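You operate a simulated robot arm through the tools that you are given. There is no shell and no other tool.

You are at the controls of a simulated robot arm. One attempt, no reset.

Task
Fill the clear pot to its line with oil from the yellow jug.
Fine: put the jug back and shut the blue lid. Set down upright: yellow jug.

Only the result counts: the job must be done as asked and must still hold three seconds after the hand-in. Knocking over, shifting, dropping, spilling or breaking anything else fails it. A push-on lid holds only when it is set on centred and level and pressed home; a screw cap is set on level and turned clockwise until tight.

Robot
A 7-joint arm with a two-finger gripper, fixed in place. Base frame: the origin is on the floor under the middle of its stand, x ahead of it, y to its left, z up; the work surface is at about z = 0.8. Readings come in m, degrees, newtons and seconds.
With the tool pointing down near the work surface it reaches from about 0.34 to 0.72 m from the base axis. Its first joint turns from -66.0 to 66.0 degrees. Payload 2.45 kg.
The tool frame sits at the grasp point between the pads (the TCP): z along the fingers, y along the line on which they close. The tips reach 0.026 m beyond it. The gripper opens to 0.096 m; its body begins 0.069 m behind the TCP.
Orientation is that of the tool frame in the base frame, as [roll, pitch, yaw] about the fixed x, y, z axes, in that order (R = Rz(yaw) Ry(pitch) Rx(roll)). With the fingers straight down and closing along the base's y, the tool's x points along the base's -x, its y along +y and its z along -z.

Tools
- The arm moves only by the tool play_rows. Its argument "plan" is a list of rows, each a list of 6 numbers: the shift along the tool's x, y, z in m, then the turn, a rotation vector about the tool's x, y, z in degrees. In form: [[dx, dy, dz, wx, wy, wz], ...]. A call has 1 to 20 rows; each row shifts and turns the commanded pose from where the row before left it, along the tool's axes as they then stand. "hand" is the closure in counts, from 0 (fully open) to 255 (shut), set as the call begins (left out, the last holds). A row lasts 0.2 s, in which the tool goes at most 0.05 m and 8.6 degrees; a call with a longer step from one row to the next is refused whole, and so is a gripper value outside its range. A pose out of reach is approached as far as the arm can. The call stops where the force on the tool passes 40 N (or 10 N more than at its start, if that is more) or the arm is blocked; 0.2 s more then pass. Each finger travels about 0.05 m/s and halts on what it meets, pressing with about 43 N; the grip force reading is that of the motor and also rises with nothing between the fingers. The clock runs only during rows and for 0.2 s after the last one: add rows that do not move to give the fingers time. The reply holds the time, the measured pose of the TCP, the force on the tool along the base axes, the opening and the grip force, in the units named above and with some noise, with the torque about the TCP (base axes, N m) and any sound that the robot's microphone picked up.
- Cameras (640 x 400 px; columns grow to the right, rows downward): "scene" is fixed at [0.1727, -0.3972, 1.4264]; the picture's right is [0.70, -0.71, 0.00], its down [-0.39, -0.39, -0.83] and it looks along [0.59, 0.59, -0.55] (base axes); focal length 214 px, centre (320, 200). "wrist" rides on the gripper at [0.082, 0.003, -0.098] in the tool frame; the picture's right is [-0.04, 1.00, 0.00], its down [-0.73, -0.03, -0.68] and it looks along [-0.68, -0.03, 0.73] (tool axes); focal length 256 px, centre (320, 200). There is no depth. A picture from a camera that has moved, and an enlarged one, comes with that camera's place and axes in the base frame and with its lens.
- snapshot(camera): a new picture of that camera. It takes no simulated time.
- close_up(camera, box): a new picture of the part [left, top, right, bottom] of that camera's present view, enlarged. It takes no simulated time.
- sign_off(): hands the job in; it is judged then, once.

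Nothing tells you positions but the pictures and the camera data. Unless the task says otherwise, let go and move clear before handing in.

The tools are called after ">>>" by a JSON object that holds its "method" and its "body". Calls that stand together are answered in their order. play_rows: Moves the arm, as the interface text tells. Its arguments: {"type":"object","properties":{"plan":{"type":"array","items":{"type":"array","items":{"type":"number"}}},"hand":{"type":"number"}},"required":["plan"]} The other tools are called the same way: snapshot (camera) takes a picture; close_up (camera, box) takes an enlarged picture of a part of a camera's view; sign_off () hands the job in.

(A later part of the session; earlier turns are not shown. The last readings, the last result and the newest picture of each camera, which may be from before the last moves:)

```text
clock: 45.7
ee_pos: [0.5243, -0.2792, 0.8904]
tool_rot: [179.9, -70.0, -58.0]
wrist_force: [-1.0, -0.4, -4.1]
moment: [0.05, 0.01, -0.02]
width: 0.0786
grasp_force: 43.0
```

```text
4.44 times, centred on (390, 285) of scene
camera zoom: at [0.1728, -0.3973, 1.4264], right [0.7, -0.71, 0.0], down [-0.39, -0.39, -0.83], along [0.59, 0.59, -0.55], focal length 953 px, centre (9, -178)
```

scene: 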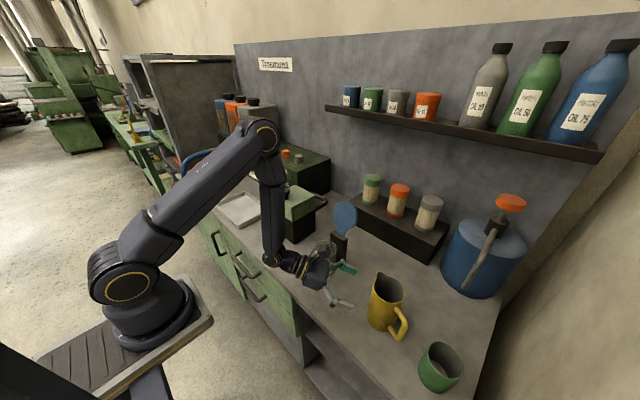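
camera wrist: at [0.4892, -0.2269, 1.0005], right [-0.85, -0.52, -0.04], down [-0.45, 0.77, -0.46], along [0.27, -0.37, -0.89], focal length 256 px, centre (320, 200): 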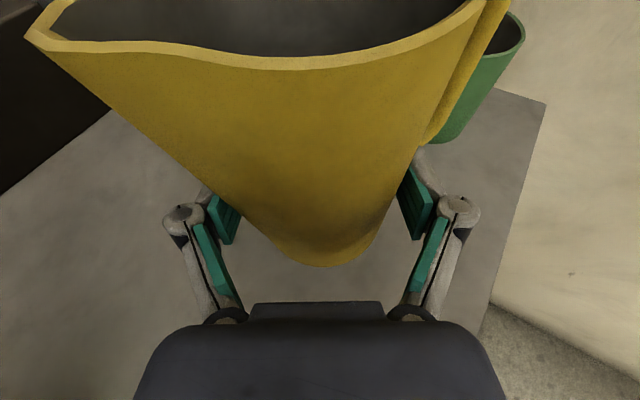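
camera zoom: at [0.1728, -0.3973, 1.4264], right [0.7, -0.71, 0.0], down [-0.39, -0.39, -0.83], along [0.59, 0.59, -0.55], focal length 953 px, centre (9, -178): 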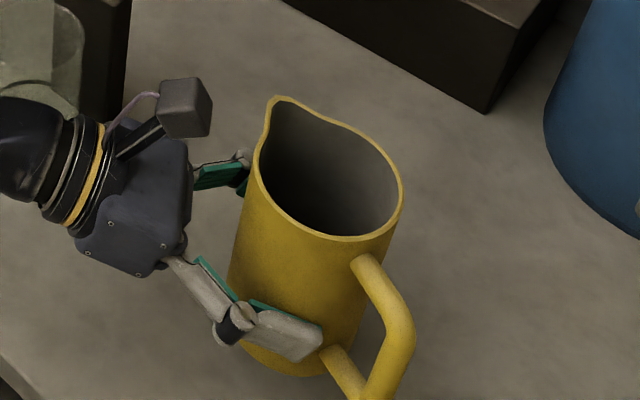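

The jug lifts cleanly (about 4 N). I'll raise it, then turn it about the vertical so the later pour comes from the robot side of the pot, keeping the scene camera's view of the fill line open.

>>> {"method": "play_rows", "body": {"plan": [[0.02, 0, -0.0073, 0, 0, 0], [0.0357, 0, -0.013, 0, 0, 0], [0.0357, 0, -0.013, 0, 0, 0], [0.0357, 0, -0.013, 0, 0, 0], [0.0357, 0, -0.013, 0, 0, 0], [0.016, 0, -0.0057, 0, 0, 0], [0, 0, 0, -4.7, 0, 1.71], [0, 0, 0, -4.7, 0, 1.71], [0, 0, 0, -4.7, 0, 1.71], [0, 0, 0, -4.7, 0, 1.71], [0, 0, 0, -4.7, 0, 1.71], [0, 0, 0, -2.82, 0, 1.03]]}}

>>> {"method": "snapshot", "body": {"camera": "scene"}}

>>> {"method": "snapshot", "body": {"camera": "wrist"}}

```text
clock: 48.3
ee_pos: [0.5253, -0.2814, 1.0811]
tool_rot: [-180.0, -70.0, -86.1]
wrist_force: [-0.5, -1.2, -4.3]
moment: [0.05, -0.06, -0.02]
width: 0.0785
grasp_force: 43.8
```

```text
taken
```

scene: 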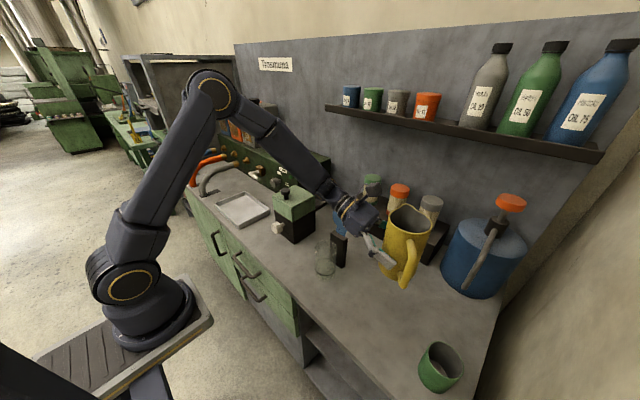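

```text
taken
camera wrist: at [0.5182, -0.2172, 1.1906], right [-1.0, -0.05, -0.04], down [-0.03, 0.89, -0.46], along [0.06, -0.45, -0.89], focal length 256 px, centre (320, 200)
```

wrist: 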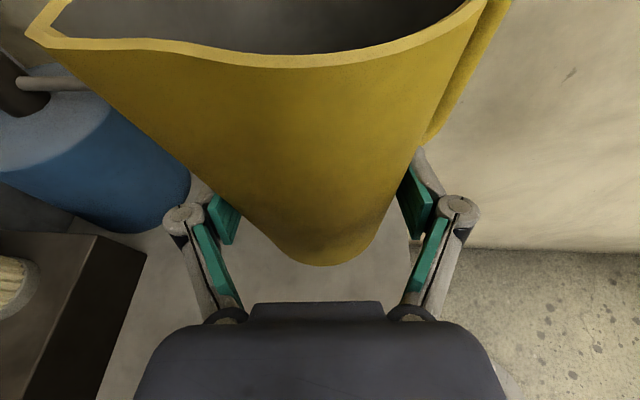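

>>> {"method": "play_rows", "body": {"plan": [[-0.0098, 0.0142, -0.0272, 0, 0, 0], [-0.0098, 0.0142, -0.0272, 0, 0, 0], [-0.0098, 0.0142, -0.0272, 0, 0, 0], [-0.0098, 0.0142, -0.0272, 0, 0, 0], [-0.0098, 0.0142, -0.0272, 0, 0, 0], [-0.0098, 0.0142, -0.0272, 0, 0, 0]]}}

>>> {"method": "snapshot", "body": {"camera": "scene"}}

>>> {"method": "snapshot", "body": {"camera": "wrist"}}

```text
clock: 49.7
ee_pos: [0.4236, -0.1137, 1.0828]
tool_rot: [-179.9, -70.0, -86.1]
wrist_force: [-0.6, 0.2, -3.4]
moment: [0.07, 0.01, 0.05]
width: 0.0785
grasp_force: 42.1
```

```text
taken
```

scene: 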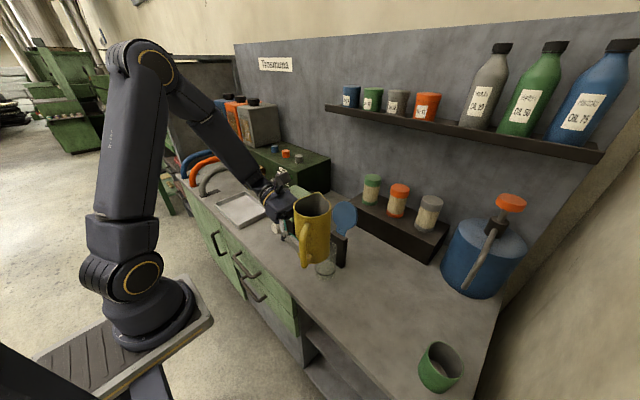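

```text
taken
camera wrist: at [0.4173, -0.0499, 1.1919], right [-1.0, -0.06, -0.04], down [-0.03, 0.89, -0.46], along [0.06, -0.46, -0.89], focal length 256 px, centre (320, 200)
```

wrist: 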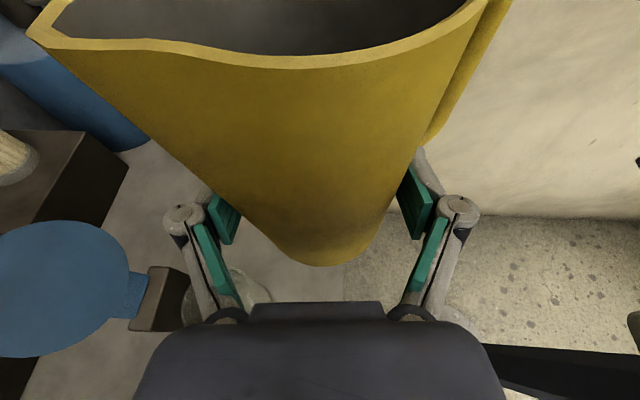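

Now tilting to about 45°, still well below the pouring angle, and checking the view.

>>> {"method": "play_rows", "body": {"plan": [[0, 0, 0, -2.3, 3.29, -6.34], [0, 0, 0, -2.3, 3.29, -6.34], [0, 0, 0, -2.3, 3.29, -6.34], [0, 0, 0, -2.3, 3.29, -6.34], [0, 0, 0, -2.3, 3.29, -6.34], [0, 0, 0, -2.3, 3.29, -6.34]]}}

>>> {"method": "snapshot", "body": {"camera": "scene"}}

>>> {"method": "close_up", "body": {"camera": "scene", "box": [250, 170, 390, 300]}}

>>> {"method": "snapshot", "body": {"camera": "wrist"}}

```text
clock: 51.1
ee_pos: [0.4271, -0.1151, 1.0814]
tool_rot: [85.5, -50.3, 1.3]
wrist_force: [0.4, 0.4, -3.7]
moment: [0.07, 0.0, -0.01]
width: 0.0782
grasp_force: 43.2
```

```text
taken
```

scene: 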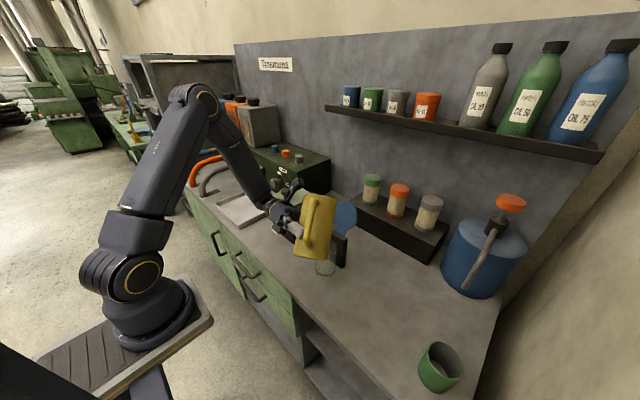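

```text
3.08 times, centred on (320, 235) of scene
camera zoom: at [0.1728, -0.3973, 1.4264], right [0.7, -0.71, 0.0], down [-0.39, -0.39, -0.83], along [0.59, 0.59, -0.55], focal length 660 px, centre (320, 92)
```

zoom: 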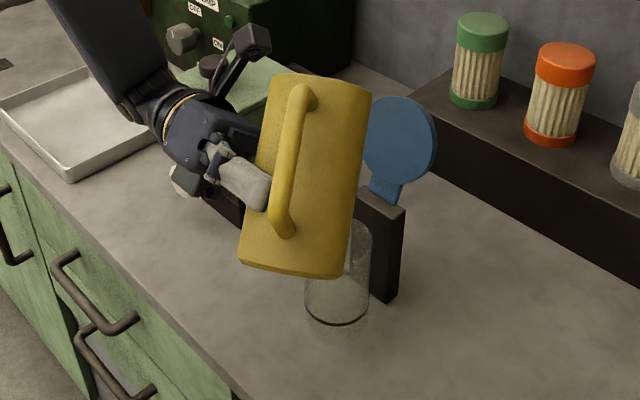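

```text
taken
camera wrist: at [0.4812, -0.015, 1.1409], right [-0.79, 0.06, 0.61], down [-0.42, 0.67, -0.62], along [-0.44, -0.74, -0.5], focal length 256 px, centre (320, 200)
```

wrist: 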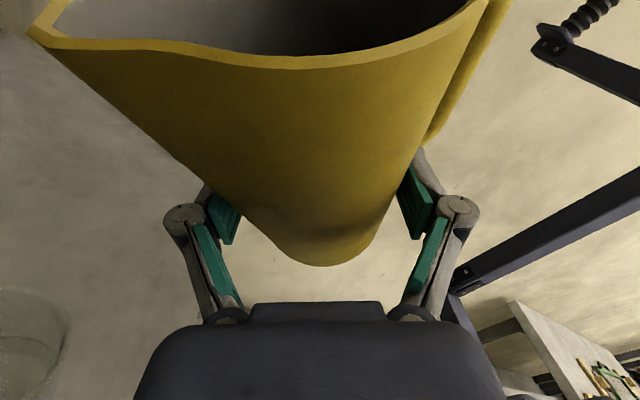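

The jug tilts in place with the spout over the pot. I'll tilt a little more (about 52°) and lower it toward the pot in steps.

>>> {"method": "play_rows", "body": {"plan": [[0, 0, 0, -2.3, 3.29, -6.34], [-0.0178, -0.0184, -0.0031, 0, 0, 0], [-0.0178, -0.0184, -0.0031, 0, 0, 0], [-0.0178, -0.0184, -0.0031, 0, 0, 0], [-0.009, -0.0092, -0.0016, 0, 0, 0]]}}

>>> {"method": "snapshot", "body": {"camera": "scene"}}

>>> {"method": "close_up", "body": {"camera": "scene", "box": [250, 190, 390, 300]}}

>>> {"method": "snapshot", "body": {"camera": "wrist"}}

```text
clock: 52.3
ee_pos: [0.429, -0.1121, 0.9923]
tool_rot: [80.6, -43.7, 4.9]
wrist_force: [0.6, -0.1, -3.9]
moment: [0.05, 0.01, -0.01]
width: 0.0786
grasp_force: 43.4
```

```text
taken
```

scene: 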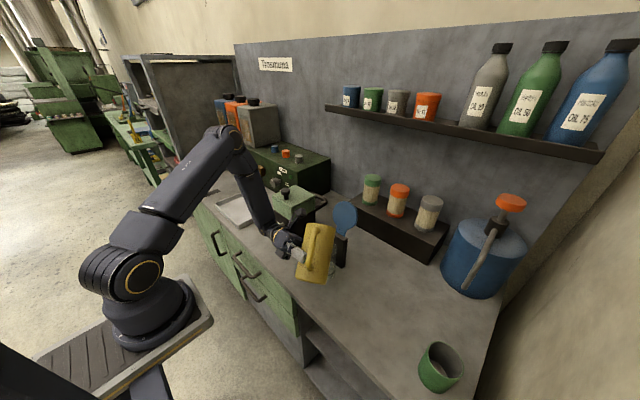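

```text
3.64 times, centred on (320, 245) of scene
camera zoom: at [0.1728, -0.3973, 1.4264], right [0.7, -0.71, 0.0], down [-0.39, -0.39, -0.83], along [0.59, 0.59, -0.55], focal length 780 px, centre (320, 36)
```

zoom: 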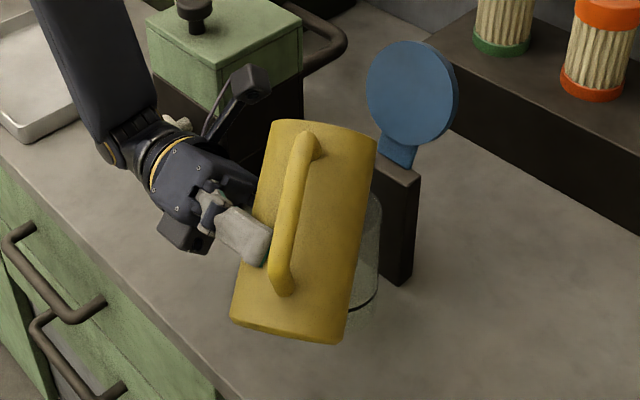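

```text
taken
camera wrist: at [0.4885, -0.01, 1.0382], right [-0.72, 0.1, 0.68], down [-0.49, 0.63, -0.61], along [-0.49, -0.77, -0.4], focal length 256 px, centre (320, 200)
```

wrist: 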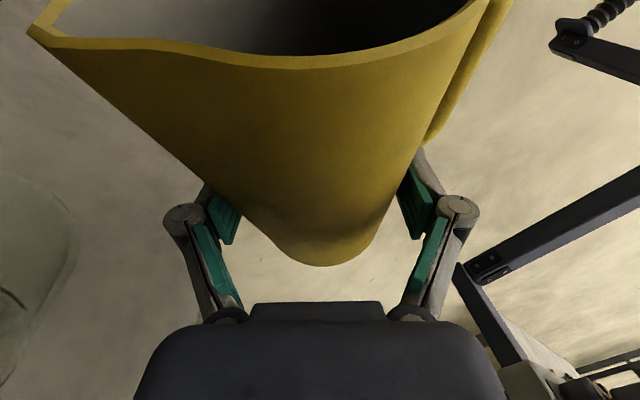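

>>> {"method": "close_up", "body": {"camera": "wrist", "box": [0, 150, 140, 400]}}

>>> {"method": "close_up", "body": {"camera": "scene", "box": [310, 220, 360, 290]}}

```text
1.60 times, centred on (70, 275) of wrist
camera zoom: at [0.4885, -0.01, 1.0382], right [-0.72, 0.1, 0.68], down [-0.49, 0.63, -0.61], along [-0.49, -0.77, -0.4], focal length 410 px, centre (720, 80)
```

zoom: 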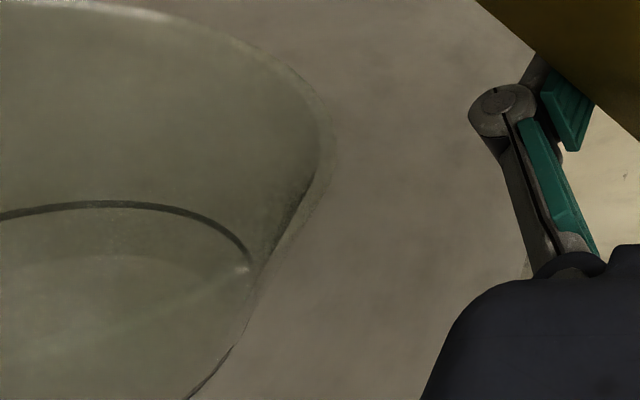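

```text
5.71 times, centred on (335, 255) of scene
camera zoom: at [0.1728, -0.3973, 1.4264], right [0.7, -0.71, 0.0], down [-0.39, -0.39, -0.83], along [0.59, 0.59, -0.55], focal length 1226 px, centre (234, -114)
```

zoom: 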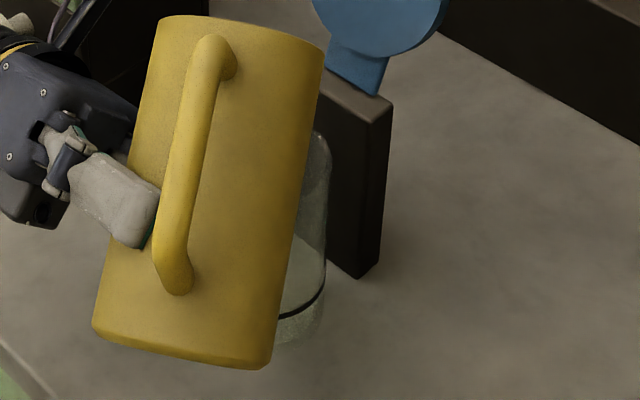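

The wrist camera sees the pot and its line at the left edge of its frame, and the scene camera sees a sliver. The spout tip is within about 1 cm of the pot's centre. Now tilting slowly in small steps, checking for flow.

>>> {"method": "play_rows", "body": {"plan": [[0, 0, 0, -0.307, 0.438, -0.845], [0, 0, 0, -0.307, 0.438, -0.845], [0, 0, 0, -0.307, 0.438, -0.845], [0, 0, 0, -0.154, 0.219, -0.423], [0, 0, 0, 0, 0, 0], [0, 0, 0, 0, 0, 0]]}}

>>> {"method": "close_up", "body": {"camera": "wrist", "box": [0, 0, 300, 400]}}

>>> {"method": "close_up", "body": {"camera": "scene", "box": [310, 220, 360, 290]}}

```text
clock: 53.7
ee_pos: [0.4277, -0.1123, 0.9923]
tool_rot: [78.6, -40.5, 6.2]
wrist_force: [-0.6, -0.2, -3.3]
moment: [0.08, -0.03, -0.01]
width: 0.078
grasp_force: 43.7
```

```text
1.00 times, centred on (150, 200) of wrist (not enlarged: the box is as wide or as high as the picture)
camera zoom: at [0.4905, -0.009, 1.0317], right [-0.68, 0.12, 0.72], down [-0.52, 0.61, -0.6], along [-0.51, -0.78, -0.35], focal length 256 px, centre (490, 200)
```

zoom: 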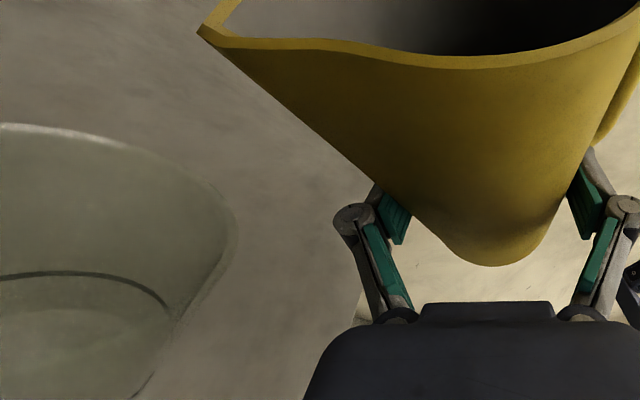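

```text
5.71 times, centred on (335, 255) of scene
camera zoom: at [0.1728, -0.3973, 1.4264], right [0.7, -0.71, 0.0], down [-0.39, -0.39, -0.83], along [0.59, 0.59, -0.55], focal length 1226 px, centre (234, -114)
```

zoom: 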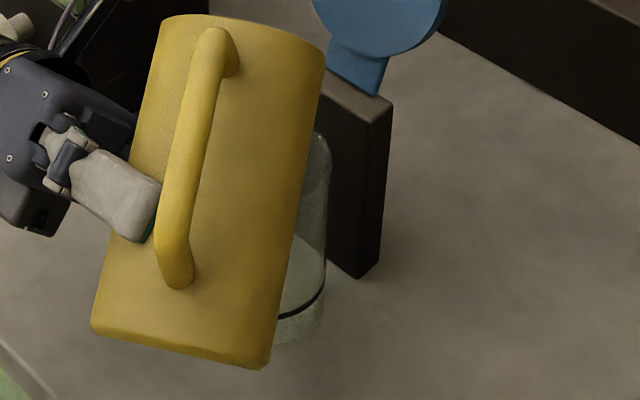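

>>> {"method": "close_up", "body": {"camera": "wrist", "box": [0, 100, 60, 400]}}

>>> {"method": "close_up", "body": {"camera": "wrist", "box": [-200, 50, 120, 350]}}

```text
1.33 times, centred on (30, 250) of wrist
camera zoom: at [0.4905, -0.009, 1.0317], right [-0.68, 0.12, 0.72], down [-0.52, 0.61, -0.6], along [-0.51, -0.78, -0.35], focal length 341 px, centre (707, 133)
```

zoom: 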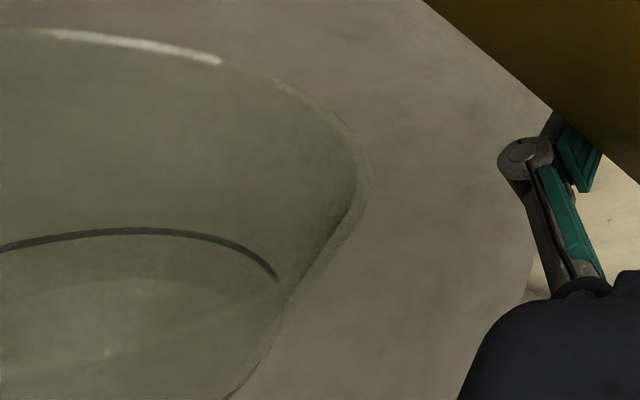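

```text
refused: -200 is not a number from 0 to 640
```

No flow yet at about 56°. Continuing in small steps.

>>> {"method": "play_rows", "body": {"plan": [[0, 0, 0, -0.307, 0.438, -0.845], [0, 0, 0, -0.307, 0.438, -0.845], [0, 0, 0, 0, 0, 0], [0, 0, 0, 0, 0, 0]]}}

>>> {"method": "close_up", "body": {"camera": "wrist", "box": [0, 0, 60, 400]}}

>>> {"method": "close_up", "body": {"camera": "scene", "box": [325, 220, 365, 290]}}

```text
clock: 54.7
ee_pos: [0.4277, -0.113, 0.991]
tool_rot: [77.5, -38.7, 7.0]
wrist_force: [-0.6, -1.0, -3.4]
moment: [0.04, -0.01, -0.01]
width: 0.0783
grasp_force: 43.7
```

```text
1.00 times, centred on (30, 200) of wrist (not enlarged: the box is as wide or as high as the picture)
camera zoom: at [0.4915, -0.0083, 1.0274], right [-0.66, 0.14, 0.74], down [-0.54, 0.6, -0.6], along [-0.52, -0.79, -0.32], focal length 256 px, centre (610, 200)
```

zoom: 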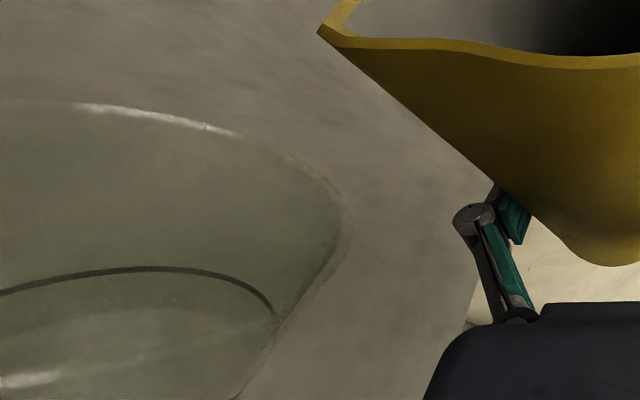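

```text
5.71 times, centred on (345, 255) of scene
camera zoom: at [0.1728, -0.3973, 1.4264], right [0.7, -0.71, 0.0], down [-0.39, -0.39, -0.83], along [0.59, 0.59, -0.55], focal length 1226 px, centre (177, -114)
```

zoom: 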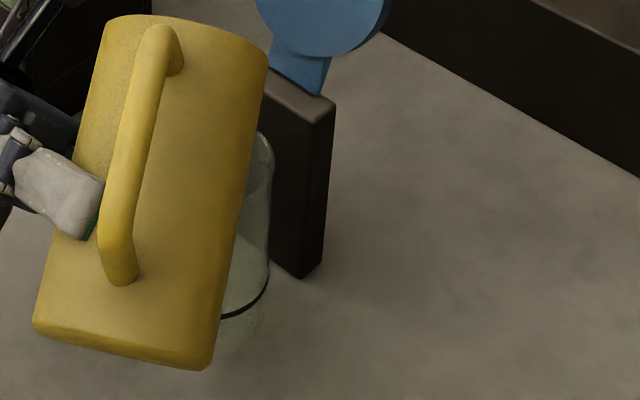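

>>> {"method": "play_rows", "body": {"plan": [[0, 0, 0, -0.307, 0.438, -0.845], [0, 0, 0, -0.307, 0.438, -0.845], [0, 0, 0, 0, 0, 0], [0, 0, 0, 0, 0, 0]]}}

>>> {"method": "close_up", "body": {"camera": "wrist", "box": [0, 0, 60, 400]}}

>>> {"method": "snapshot", "body": {"camera": "wrist"}}

```text
clock: 55.7
ee_pos: [0.4269, -0.1127, 0.9923]
tool_rot: [76.5, -37.0, 7.5]
wrist_force: [-0.5, -0.4, -4.0]
moment: [0.02, 0.01, 0.01]
width: 0.0782
grasp_force: 42.7
```

```text
1.00 times, centred on (30, 200) of wrist (not enlarged: the box is as wide or as high as the picture)
camera zoom: at [0.4921, -0.0078, 1.0239], right [-0.64, 0.15, 0.75], down [-0.56, 0.59, -0.59], along [-0.53, -0.8, -0.29], focal length 256 px, centre (610, 200)
```

zoom: 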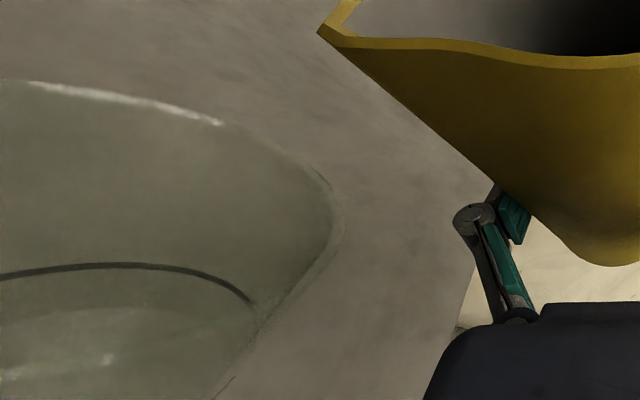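

```text
taken
camera wrist: at [0.4921, -0.0078, 1.0239], right [-0.64, 0.15, 0.75], down [-0.56, 0.59, -0.59], along [-0.53, -0.8, -0.29], focal length 256 px, centre (320, 200)
```

wrist: 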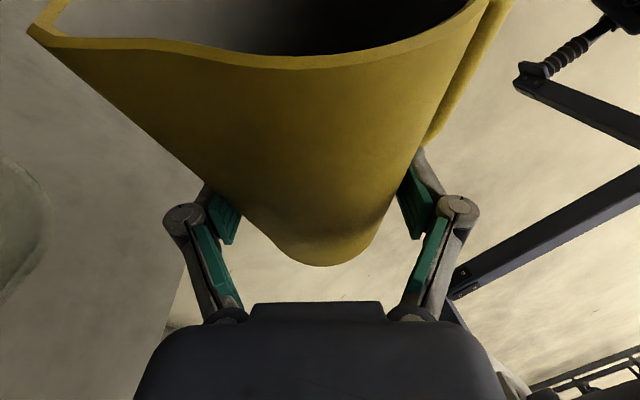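

>>> {"method": "play_rows", "body": {"plan": [[0, 0, 0, -0.307, 0.438, -0.845], [0, 0, 0, -0.307, 0.438, -0.845], [0, 0, 0, 0, 0, 0], [0, 0, 0, 0, 0, 0]]}}

>>> {"method": "close_up", "body": {"camera": "wrist", "box": [0, 0, 60, 400]}}

>>> {"method": "close_up", "body": {"camera": "scene", "box": [325, 220, 365, 290]}}

```text
clock: 56.7
ee_pos: [0.4284, -0.1143, 0.9913]
tool_rot: [75.7, -35.1, 7.9]
wrist_force: [0.2, -0.6, -3.6]
moment: [0.05, 0.04, -0.01]
width: 0.0784
grasp_force: 42.5
```

```text
1.00 times, centred on (30, 200) of wrist (not enlarged: the box is as wide or as high as the picture)
camera zoom: at [0.4929, -0.0074, 1.0195], right [-0.62, 0.16, 0.77], down [-0.57, 0.58, -0.58], along [-0.54, -0.8, -0.26], focal length 256 px, centre (610, 200)
```

zoom: 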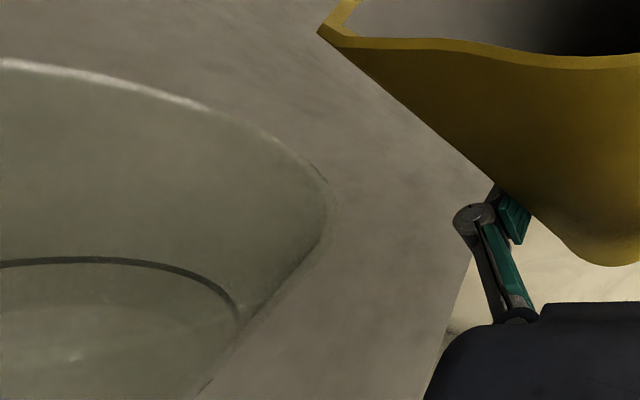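

```text
5.71 times, centred on (345, 255) of scene
camera zoom: at [0.1728, -0.3973, 1.4264], right [0.7, -0.71, 0.0], down [-0.39, -0.39, -0.83], along [0.59, 0.59, -0.55], focal length 1226 px, centre (177, -114)
```

zoom: 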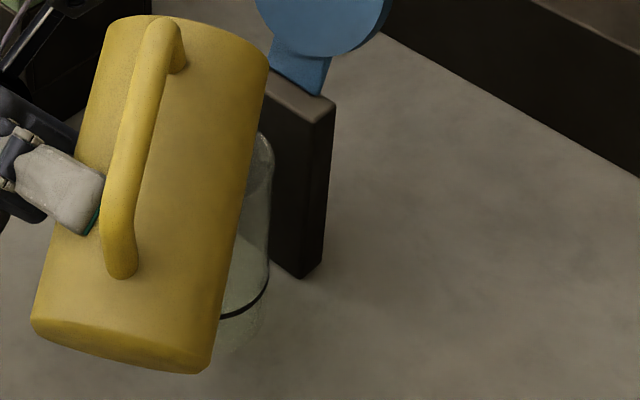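

>>> {"method": "play_rows", "body": {"plan": [[0, 0, 0, -0.307, 0.438, -0.845], [0, 0, 0, -0.307, 0.438, -0.845], [0, 0, 0, 0, 0, 0], [0, 0, 0, 0, 0, 0]]}}

>>> {"method": "close_up", "body": {"camera": "wrist", "box": [0, 0, 60, 400]}}

>>> {"method": "close_up", "body": {"camera": "scene", "box": [325, 220, 365, 290]}}

```text
clock: 57.7
ee_pos: [0.4274, -0.1146, 0.9911]
tool_rot: [74.8, -33.1, 8.5]
wrist_force: [0.1, 0.3, -3.7]
moment: [0.01, 0.0, -0.01]
width: 0.078
grasp_force: 42.5
```

```text
1.00 times, centred on (30, 200) of wrist (not enlarged: the box is as wide or as high as the picture)
camera zoom: at [0.4932, -0.0074, 1.0158], right [-0.59, 0.18, 0.78], down [-0.59, 0.57, -0.58], along [-0.55, -0.81, -0.23], focal length 256 px, centre (610, 200)
```

zoom: 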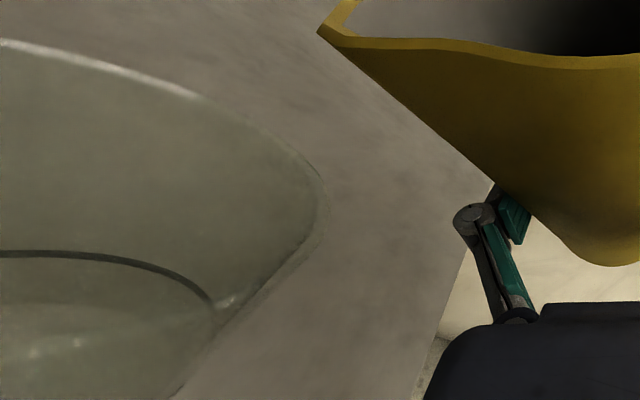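

```text
5.71 times, centred on (345, 255) of scene
camera zoom: at [0.1728, -0.3973, 1.4264], right [0.7, -0.71, 0.0], down [-0.39, -0.39, -0.83], along [0.59, 0.59, -0.55], focal length 1226 px, centre (177, -114)
```

zoom: 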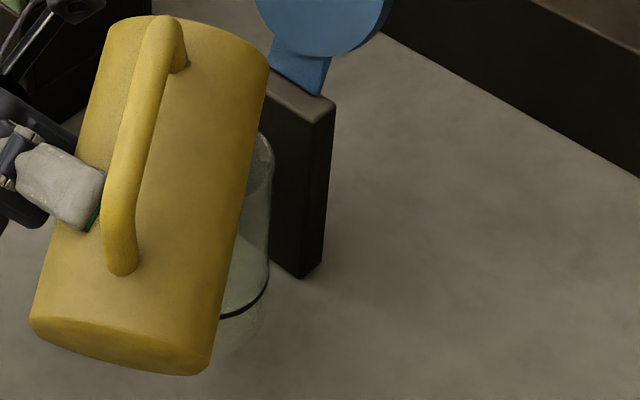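

>>> {"method": "play_rows", "body": {"plan": [[0, 0, 0, -0.307, 0.438, -0.845], [0, 0, 0, -0.307, 0.438, -0.845], [0, 0, 0, 0, 0, 0], [0, 0, 0, 0, 0, 0]]}}

>>> {"method": "close_up", "body": {"camera": "wrist", "box": [0, 0, 60, 400]}}

>>> {"method": "snapshot", "body": {"camera": "wrist"}}

>>> {"method": "close_up", "body": {"camera": "scene", "box": [325, 220, 365, 290]}}

```text
clock: 58.7
ee_pos: [0.4282, -0.1141, 0.9895]
tool_rot: [73.8, -31.3, 9.0]
wrist_force: [0.8, 0.2, -3.8]
moment: [0.05, 0.02, 0.01]
width: 0.0782
grasp_force: 42.3
```

```text
1.00 times, centred on (30, 200) of wrist (not enlarged: the box is as wide or as high as the picture)
camera zoom: at [0.4945, -0.0074, 1.0117], right [-0.57, 0.19, 0.8], down [-0.61, 0.56, -0.57], along [-0.55, -0.81, -0.2], focal length 256 px, centre (610, 200)
```

zoom: 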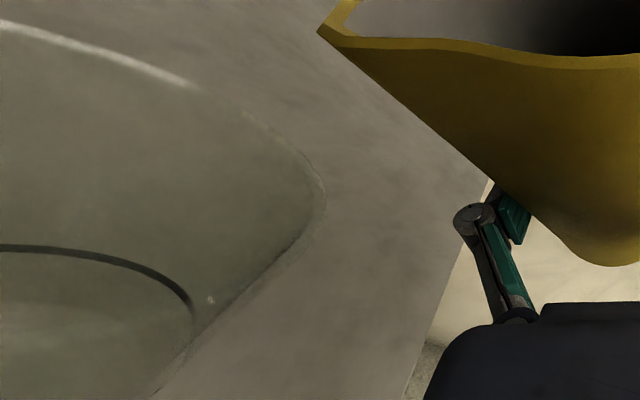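

```text
taken
camera wrist: at [0.4945, -0.0074, 1.0117], right [-0.57, 0.19, 0.8], down [-0.61, 0.56, -0.57], along [-0.55, -0.81, -0.2], focal length 256 px, centre (320, 200)
```

wrist: 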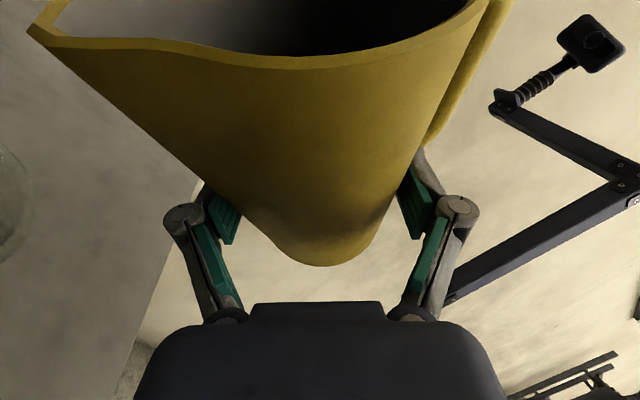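

```text
5.71 times, centred on (345, 255) of scene
camera zoom: at [0.1728, -0.3973, 1.4264], right [0.7, -0.71, 0.0], down [-0.39, -0.39, -0.83], along [0.59, 0.59, -0.55], focal length 1226 px, centre (177, -114)
```

zoom: 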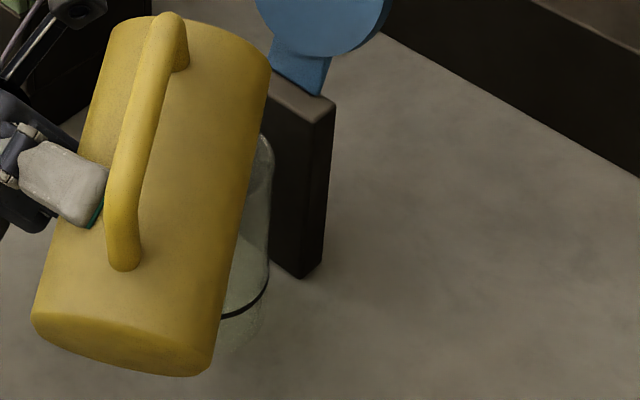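

>>> {"method": "play_rows", "body": {"plan": [[0, 0, 0, -0.307, 0.438, -0.845], [0, 0, 0, -0.307, 0.438, -0.845], [0, 0, 0, 0, 0, 0], [0, 0, 0, 0, 0, 0]]}}

>>> {"method": "close_up", "body": {"camera": "wrist", "box": [0, 0, 60, 400]}}

>>> {"method": "close_up", "body": {"camera": "scene", "box": [325, 220, 365, 290]}}

```text
clock: 59.7
ee_pos: [0.4267, -0.1146, 0.9923]
tool_rot: [73.1, -29.5, 9.4]
wrist_force: [0.4, -0.4, -3.7]
moment: [0.03, 0.03, 0.02]
width: 0.0782
grasp_force: 42.7
```

```text
1.00 times, centred on (30, 200) of wrist (not enlarged: the box is as wide or as high as the picture)
camera zoom: at [0.4945, -0.0067, 1.0085], right [-0.55, 0.21, 0.81], down [-0.62, 0.55, -0.56], along [-0.56, -0.81, -0.17], focal length 256 px, centre (610, 200)
```

zoom: 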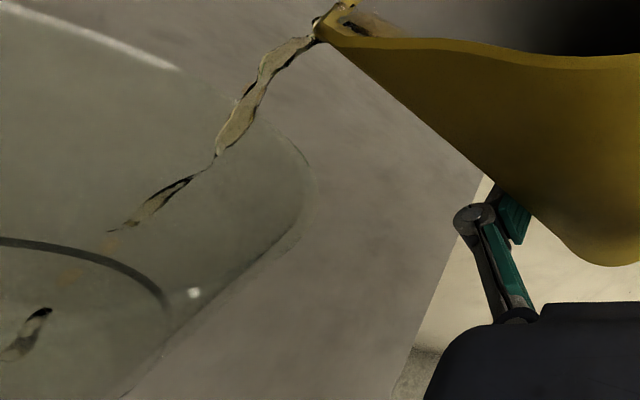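

```text
5.71 times, centred on (345, 255) of scene
camera zoom: at [0.1728, -0.3973, 1.4264], right [0.7, -0.71, 0.0], down [-0.39, -0.39, -0.83], along [0.59, 0.59, -0.55], focal length 1226 px, centre (177, -114)
```

zoom: 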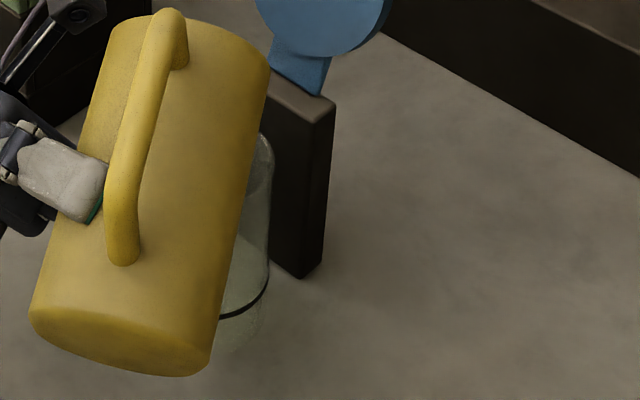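

Oil has started to flow in a thin stream into the pot at about 68°. I'll hold still and watch how much comes out.

>>> {"method": "play_rows", "body": {"plan": [[0, 0, 0, 0, 0, 0], [0, 0, 0, 0, 0, 0], [0, 0, 0, 0, 0, 0], [0, 0, 0, 0, 0, 0]]}}

>>> {"method": "close_up", "body": {"camera": "wrist", "box": [0, 0, 60, 400]}}

>>> {"method": "close_up", "body": {"camera": "scene", "box": [335, 240, 365, 290]}}

```text
clock: 60.7
ee_pos: [0.4277, -0.1145, 0.9924]
tool_rot: [73.0, -29.5, 9.4]
wrist_force: [-0.6, -0.2, -3.8]
moment: [0.07, 0.0, 0.03]
width: 0.0784
grasp_force: 43.3
```

```text
1.00 times, centred on (30, 200) of wrist (not enlarged: the box is as wide or as high as the picture)
camera zoom: at [0.4946, -0.0067, 1.0086], right [-0.55, 0.21, 0.81], down [-0.62, 0.55, -0.56], along [-0.56, -0.81, -0.17], focal length 256 px, centre (610, 200)
```

zoom: 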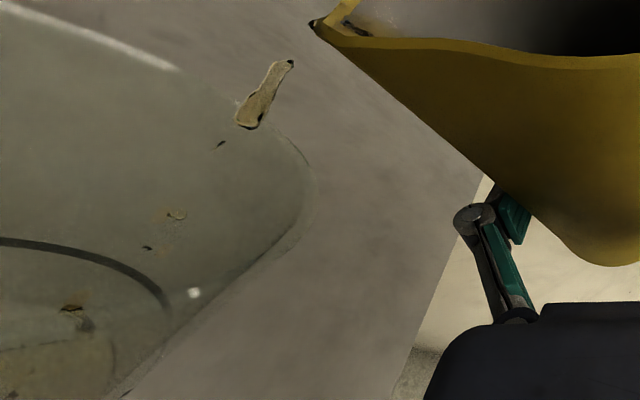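

```text
8.00 times, centred on (350, 265) of scene
camera zoom: at [0.1728, -0.3973, 1.4264], right [0.7, -0.71, 0.0], down [-0.39, -0.39, -0.83], along [0.59, 0.59, -0.55], focal length 1716 px, centre (80, -320)
```

zoom: 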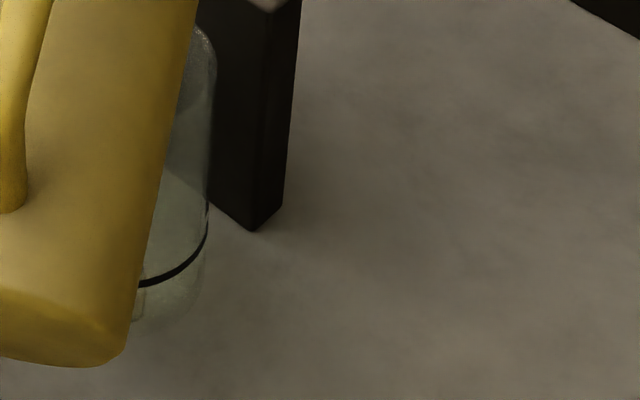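

The stream lands inside the pot and dwindles to drips. I'll add 1° at a time.

>>> {"method": "play_rows", "body": {"plan": [[0, 0, 0, -0.307, 0.438, -0.845], [0, 0, 0, 0, 0, 0], [0, 0, 0, 0, 0, 0], [0, 0, 0, 0, 0, 0], [0, 0, 0, 0, 0, 0]]}}

>>> {"method": "close_up", "body": {"camera": "wrist", "box": [0, 0, 60, 400]}}

>>> {"method": "close_up", "body": {"camera": "scene", "box": [335, 240, 365, 290]}}

```text
clock: 61.9
ee_pos: [0.4255, -0.1137, 0.9925]
tool_rot: [72.6, -28.5, 9.6]
wrist_force: [0.4, 0.7, -3.3]
moment: [0.05, 0.01, 0.01]
width: 0.0785
grasp_force: 43.1
```

```text
1.00 times, centred on (30, 200) of wrist (not enlarged: the box is as wide or as high as the picture)
camera zoom: at [0.4946, -0.0063, 1.0071], right [-0.53, 0.21, 0.82], down [-0.63, 0.54, -0.55], along [-0.56, -0.81, -0.15], focal length 256 px, centre (610, 200)
```

zoom: 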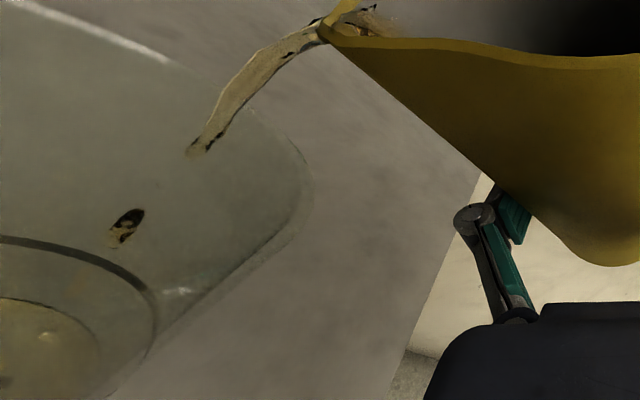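

```text
8.00 times, centred on (350, 265) of scene
camera zoom: at [0.1728, -0.3973, 1.4264], right [0.7, -0.71, 0.0], down [-0.39, -0.39, -0.83], along [0.59, 0.59, -0.55], focal length 1716 px, centre (80, -320)
```

zoom: 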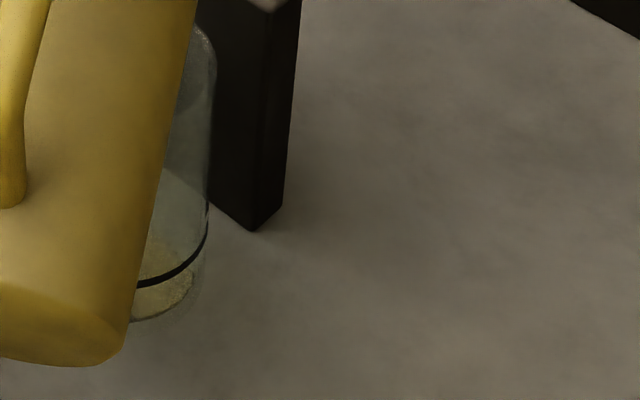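

Oil is collecting at the bottom, golden and visible in both views. I'll hold here for the flow to die down.

>>> {"method": "play_rows", "body": {"plan": [[0, 0, 0, 0, 0, 0], [0, 0, 0, 0, 0, 0], [0, 0, 0, 0, 0, 0], [0, 0, 0, 0, 0, 0]]}}

>>> {"method": "close_up", "body": {"camera": "wrist", "box": [0, 0, 60, 400]}}

>>> {"method": "close_up", "body": {"camera": "scene", "box": [335, 240, 365, 290]}}

```text
clock: 62.9
ee_pos: [0.4275, -0.1147, 0.9928]
tool_rot: [72.6, -28.5, 9.6]
wrist_force: [0.6, -0.1, -3.3]
moment: [0.05, 0.0, 0.01]
width: 0.078
grasp_force: 43.5
```

```text
1.00 times, centred on (30, 200) of wrist (not enlarged: the box is as wide or as high as the picture)
camera zoom: at [0.4946, -0.0063, 1.0071], right [-0.53, 0.21, 0.82], down [-0.63, 0.54, -0.55], along [-0.56, -0.81, -0.15], focal length 256 px, centre (610, 200)
```

zoom: 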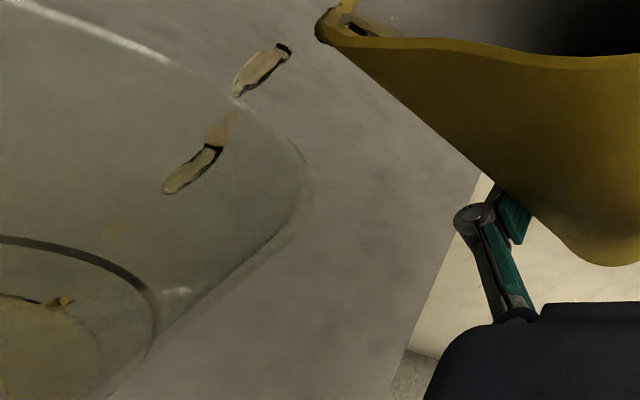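

```text
8.00 times, centred on (350, 265) of scene
camera zoom: at [0.1728, -0.3973, 1.4264], right [0.7, -0.71, 0.0], down [-0.39, -0.39, -0.83], along [0.59, 0.59, -0.55], focal length 1716 px, centre (80, -320)
```

zoom: 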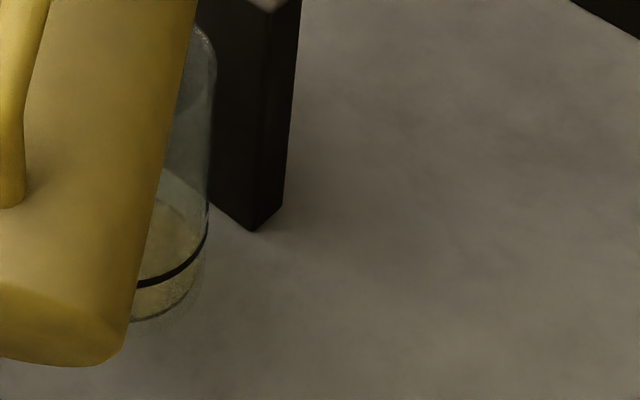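

>>> {"method": "close_up", "body": {"camera": "scene", "box": [338, 252, 358, 286]}}

>>> {"method": "close_up", "body": {"camera": "wrist", "box": [0, 230, 10, 400]}}

```text
11.76 times, centred on (348, 269) of scene
camera zoom: at [0.1728, -0.3973, 1.4264], right [0.7, -0.71, 0.0], down [-0.39, -0.39, -0.83], along [0.59, 0.59, -0.55], focal length 2523 px, centre (-9, -612)
```

zoom: 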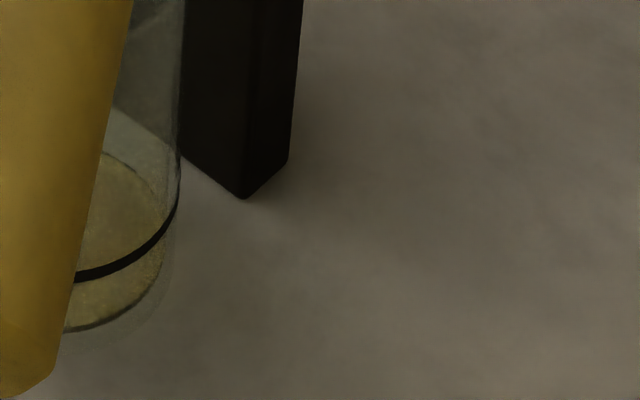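

```text
2.35 times, centred on (5, 315) of wrist
camera zoom: at [0.4946, -0.0063, 1.0071], right [-0.53, 0.21, 0.82], down [-0.63, 0.54, -0.55], along [-0.56, -0.81, -0.15], focal length 602 px, centre (1061, -71)
```

zoom: 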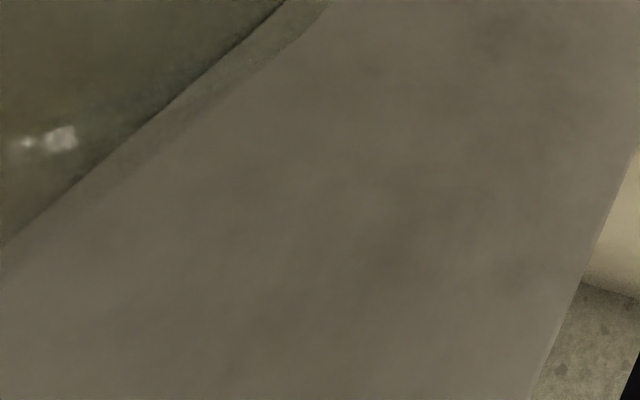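

About 1 cm of oil is in, roughly 2 cm short of the line. Adding another 1.5° and waiting.

>>> {"method": "play_rows", "body": {"plan": [[0, 0, 0, -0.23, 0.328, -0.634], [0, 0, 0, 0, 0, 0], [0, 0, 0, -0.23, 0.328, -0.634], [0, 0, 0, 0, 0, 0], [0, 0, 0, 0, 0, 0], [0, 0, 0, 0, 0, 0], [0, 0, 0, 0, 0, 0], [0, 0, 0, 0, 0, 0], [0, 0, 0, 0, 0, 0]]}}

>>> {"method": "close_up", "body": {"camera": "wrist", "box": [0, 0, 60, 400]}}

>>> {"method": "close_up", "body": {"camera": "scene", "box": [338, 252, 358, 286]}}

```text
clock: 64.9
ee_pos: [0.4263, -0.1133, 0.9927]
tool_rot: [72.0, -27.0, 9.9]
wrist_force: [0.0, -0.3, -3.1]
moment: [0.03, 0.0, 0.0]
width: 0.0784
grasp_force: 43.1
```

```text
1.00 times, centred on (30, 200) of wrist (not enlarged: the box is as wide or as high as the picture)
camera zoom: at [0.4948, -0.0062, 1.0044], right [-0.52, 0.22, 0.83], down [-0.65, 0.53, -0.55], along [-0.56, -0.82, -0.13], focal length 256 px, centre (610, 200)
```

zoom: 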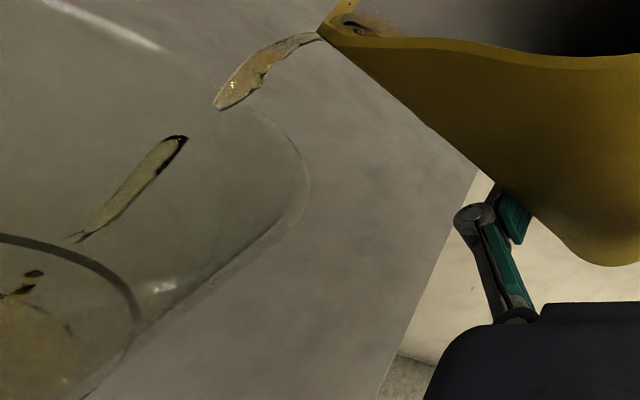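

```text
11.76 times, centred on (348, 269) of scene
camera zoom: at [0.1728, -0.3973, 1.4264], right [0.7, -0.71, 0.0], down [-0.39, -0.39, -0.83], along [0.59, 0.59, -0.55], focal length 2523 px, centre (-9, -612)
```

zoom: 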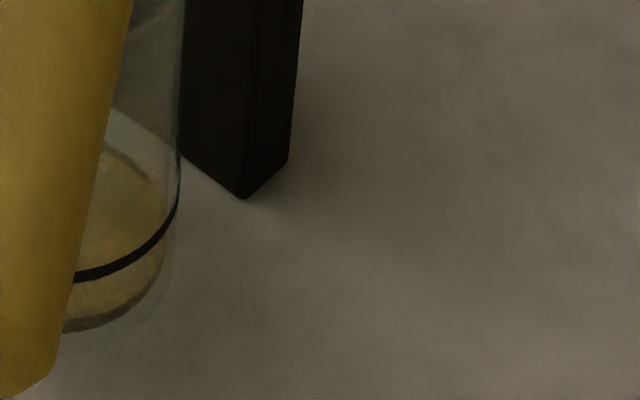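

>>> {"method": "play_rows", "body": {"plan": [[0, 0, 0, -0.23, 0.328, -0.634], [0, 0, 0, 0, 0, 0], [0, 0, 0, -0.23, 0.328, -0.634], [0, 0, 0, 0, 0, 0], [0, 0, 0, 0, 0, 0], [0, 0, 0, 0, 0, 0], [0, 0, 0, 0, 0, 0], [0, 0, 0, 0, 0, 0], [0, 0, 0, 0, 0, 0], [0, 0, 0, 0, 0, 0]]}}

>>> {"method": "close_up", "body": {"camera": "wrist", "box": [0, 0, 60, 400]}}

>>> {"method": "close_up", "body": {"camera": "scene", "box": [338, 252, 358, 286]}}

```text
clock: 67.1
ee_pos: [0.4263, -0.1128, 0.9915]
tool_rot: [71.5, -25.7, 10.1]
wrist_force: [0.7, -0.2, -3.2]
moment: [0.0, 0.0, 0.0]
width: 0.0783
grasp_force: 43.1
```

```text
1.00 times, centred on (30, 200) of wrist (not enlarged: the box is as wide or as high as the picture)
camera zoom: at [0.4952, -0.0053, 1.001], right [-0.5, 0.23, 0.84], down [-0.66, 0.53, -0.54], along [-0.57, -0.82, -0.11], focal length 256 px, centre (610, 200)
```

zoom: 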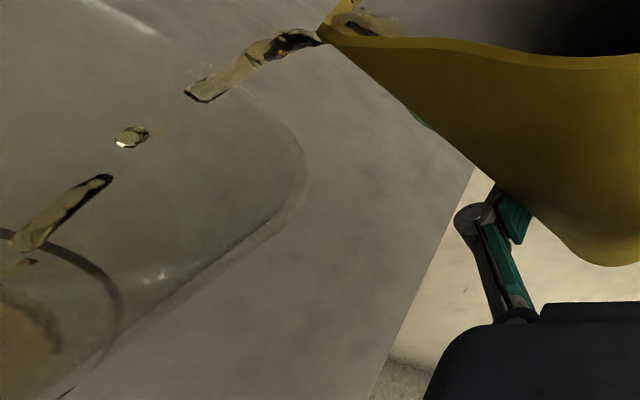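

```text
11.76 times, centred on (348, 269) of scene
camera zoom: at [0.1728, -0.3973, 1.4264], right [0.7, -0.71, 0.0], down [-0.39, -0.39, -0.83], along [0.59, 0.59, -0.55], focal length 2523 px, centre (-9, -612)
```

zoom: 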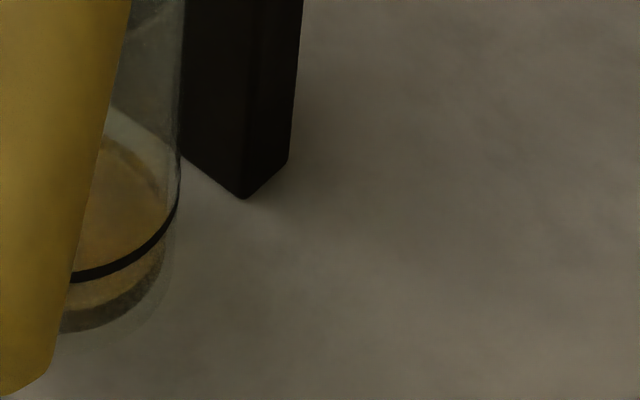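

Roughly half filled. Continuing at the same pace.

>>> {"method": "play_rows", "body": {"plan": [[0, 0, 0, -0.23, 0.328, -0.634], [0, 0, 0, 0, 0, 0], [0, 0, 0, -0.23, 0.328, -0.634], [0, 0, 0, 0, 0, 0], [0, 0, 0, 0, 0, 0], [0, 0, 0, 0, 0, 0], [0, 0, 0, 0, 0, 0], [0, 0, 0, 0, 0, 0], [0, 0, 0, 0, 0, 0], [0, 0, 0, 0, 0, 0]]}}

>>> {"method": "close_up", "body": {"camera": "wrist", "box": [0, 0, 60, 400]}}

>>> {"method": "close_up", "body": {"camera": "scene", "box": [338, 252, 358, 286]}}

```text
clock: 69.3
ee_pos: [0.4268, -0.1137, 0.991]
tool_rot: [70.9, -24.2, 10.4]
wrist_force: [0.7, -0.1, -3.7]
moment: [0.03, -0.01, -0.04]
width: 0.078
grasp_force: 43.6
```

```text
1.00 times, centred on (30, 200) of wrist (not enlarged: the box is as wide or as high as the picture)
camera zoom: at [0.4953, -0.0056, 0.9977], right [-0.48, 0.25, 0.84], down [-0.67, 0.52, -0.53], along [-0.57, -0.82, -0.08], focal length 256 px, centre (610, 200)
```

zoom: 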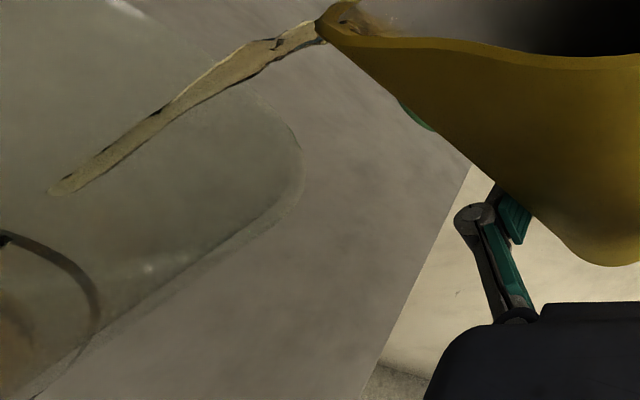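

```text
11.76 times, centred on (348, 269) of scene
camera zoom: at [0.1728, -0.3973, 1.4264], right [0.7, -0.71, 0.0], down [-0.39, -0.39, -0.83], along [0.59, 0.59, -0.55], focal length 2523 px, centre (-9, -612)
```

zoom: 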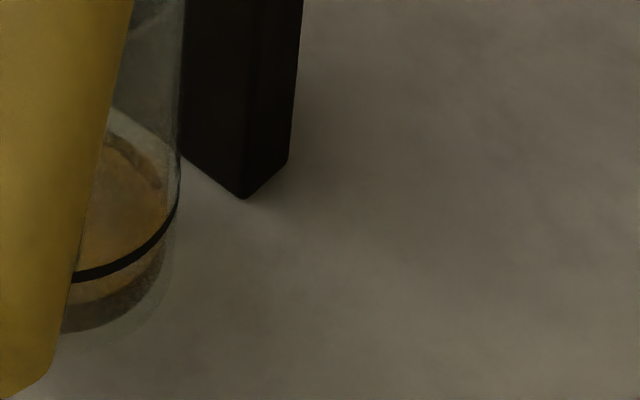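

>>> {"method": "play_rows", "body": {"plan": [[0, 0, 0, -0.23, 0.328, -0.634], [0, 0, 0, 0, 0, 0], [0, 0, 0, -0.23, 0.328, -0.634], [0, 0, 0, 0, 0, 0], [0, 0, 0, 0, 0, 0], [0, 0, 0, 0, 0, 0], [0, 0, 0, 0, 0, 0], [0, 0, 0, 0, 0, 0], [0, 0, 0, 0, 0, 0], [0, 0, 0, 0, 0, 0]]}}

>>> {"method": "close_up", "body": {"camera": "wrist", "box": [0, 0, 60, 400]}}

>>> {"method": "close_up", "body": {"camera": "scene", "box": [338, 252, 358, 286]}}

```text
clock: 71.5
ee_pos: [0.4268, -0.1125, 0.9911]
tool_rot: [70.3, -22.9, 10.6]
wrist_force: [0.3, -0.3, -3.8]
moment: [0.02, 0.03, 0.0]
width: 0.0779
grasp_force: 42.7
```

```text
1.00 times, centred on (30, 200) of wrist (not enlarged: the box is as wide or as high as the picture)
camera zoom: at [0.496, -0.0051, 0.9949], right [-0.46, 0.26, 0.85], down [-0.68, 0.51, -0.52], along [-0.57, -0.82, -0.06], focal length 256 px, centre (610, 200)
```

zoom: 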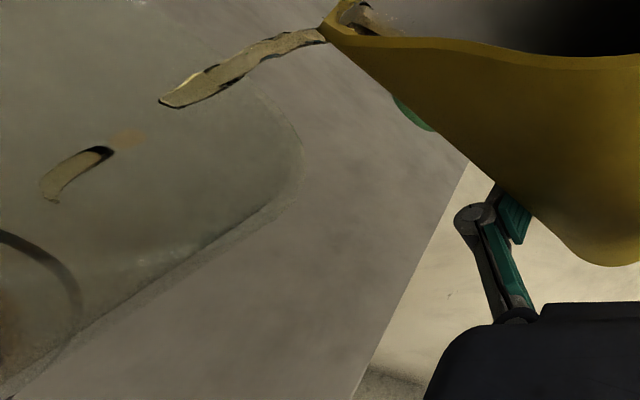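

```text
11.76 times, centred on (348, 269) of scene
camera zoom: at [0.1728, -0.3973, 1.4264], right [0.7, -0.71, 0.0], down [-0.39, -0.39, -0.83], along [0.59, 0.59, -0.55], focal length 2523 px, centre (-9, -612)
```

zoom: 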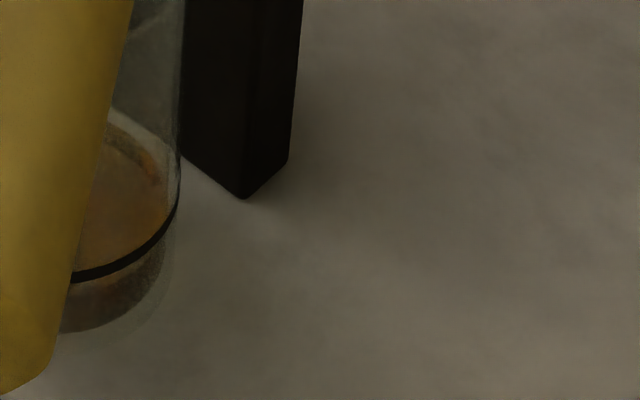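

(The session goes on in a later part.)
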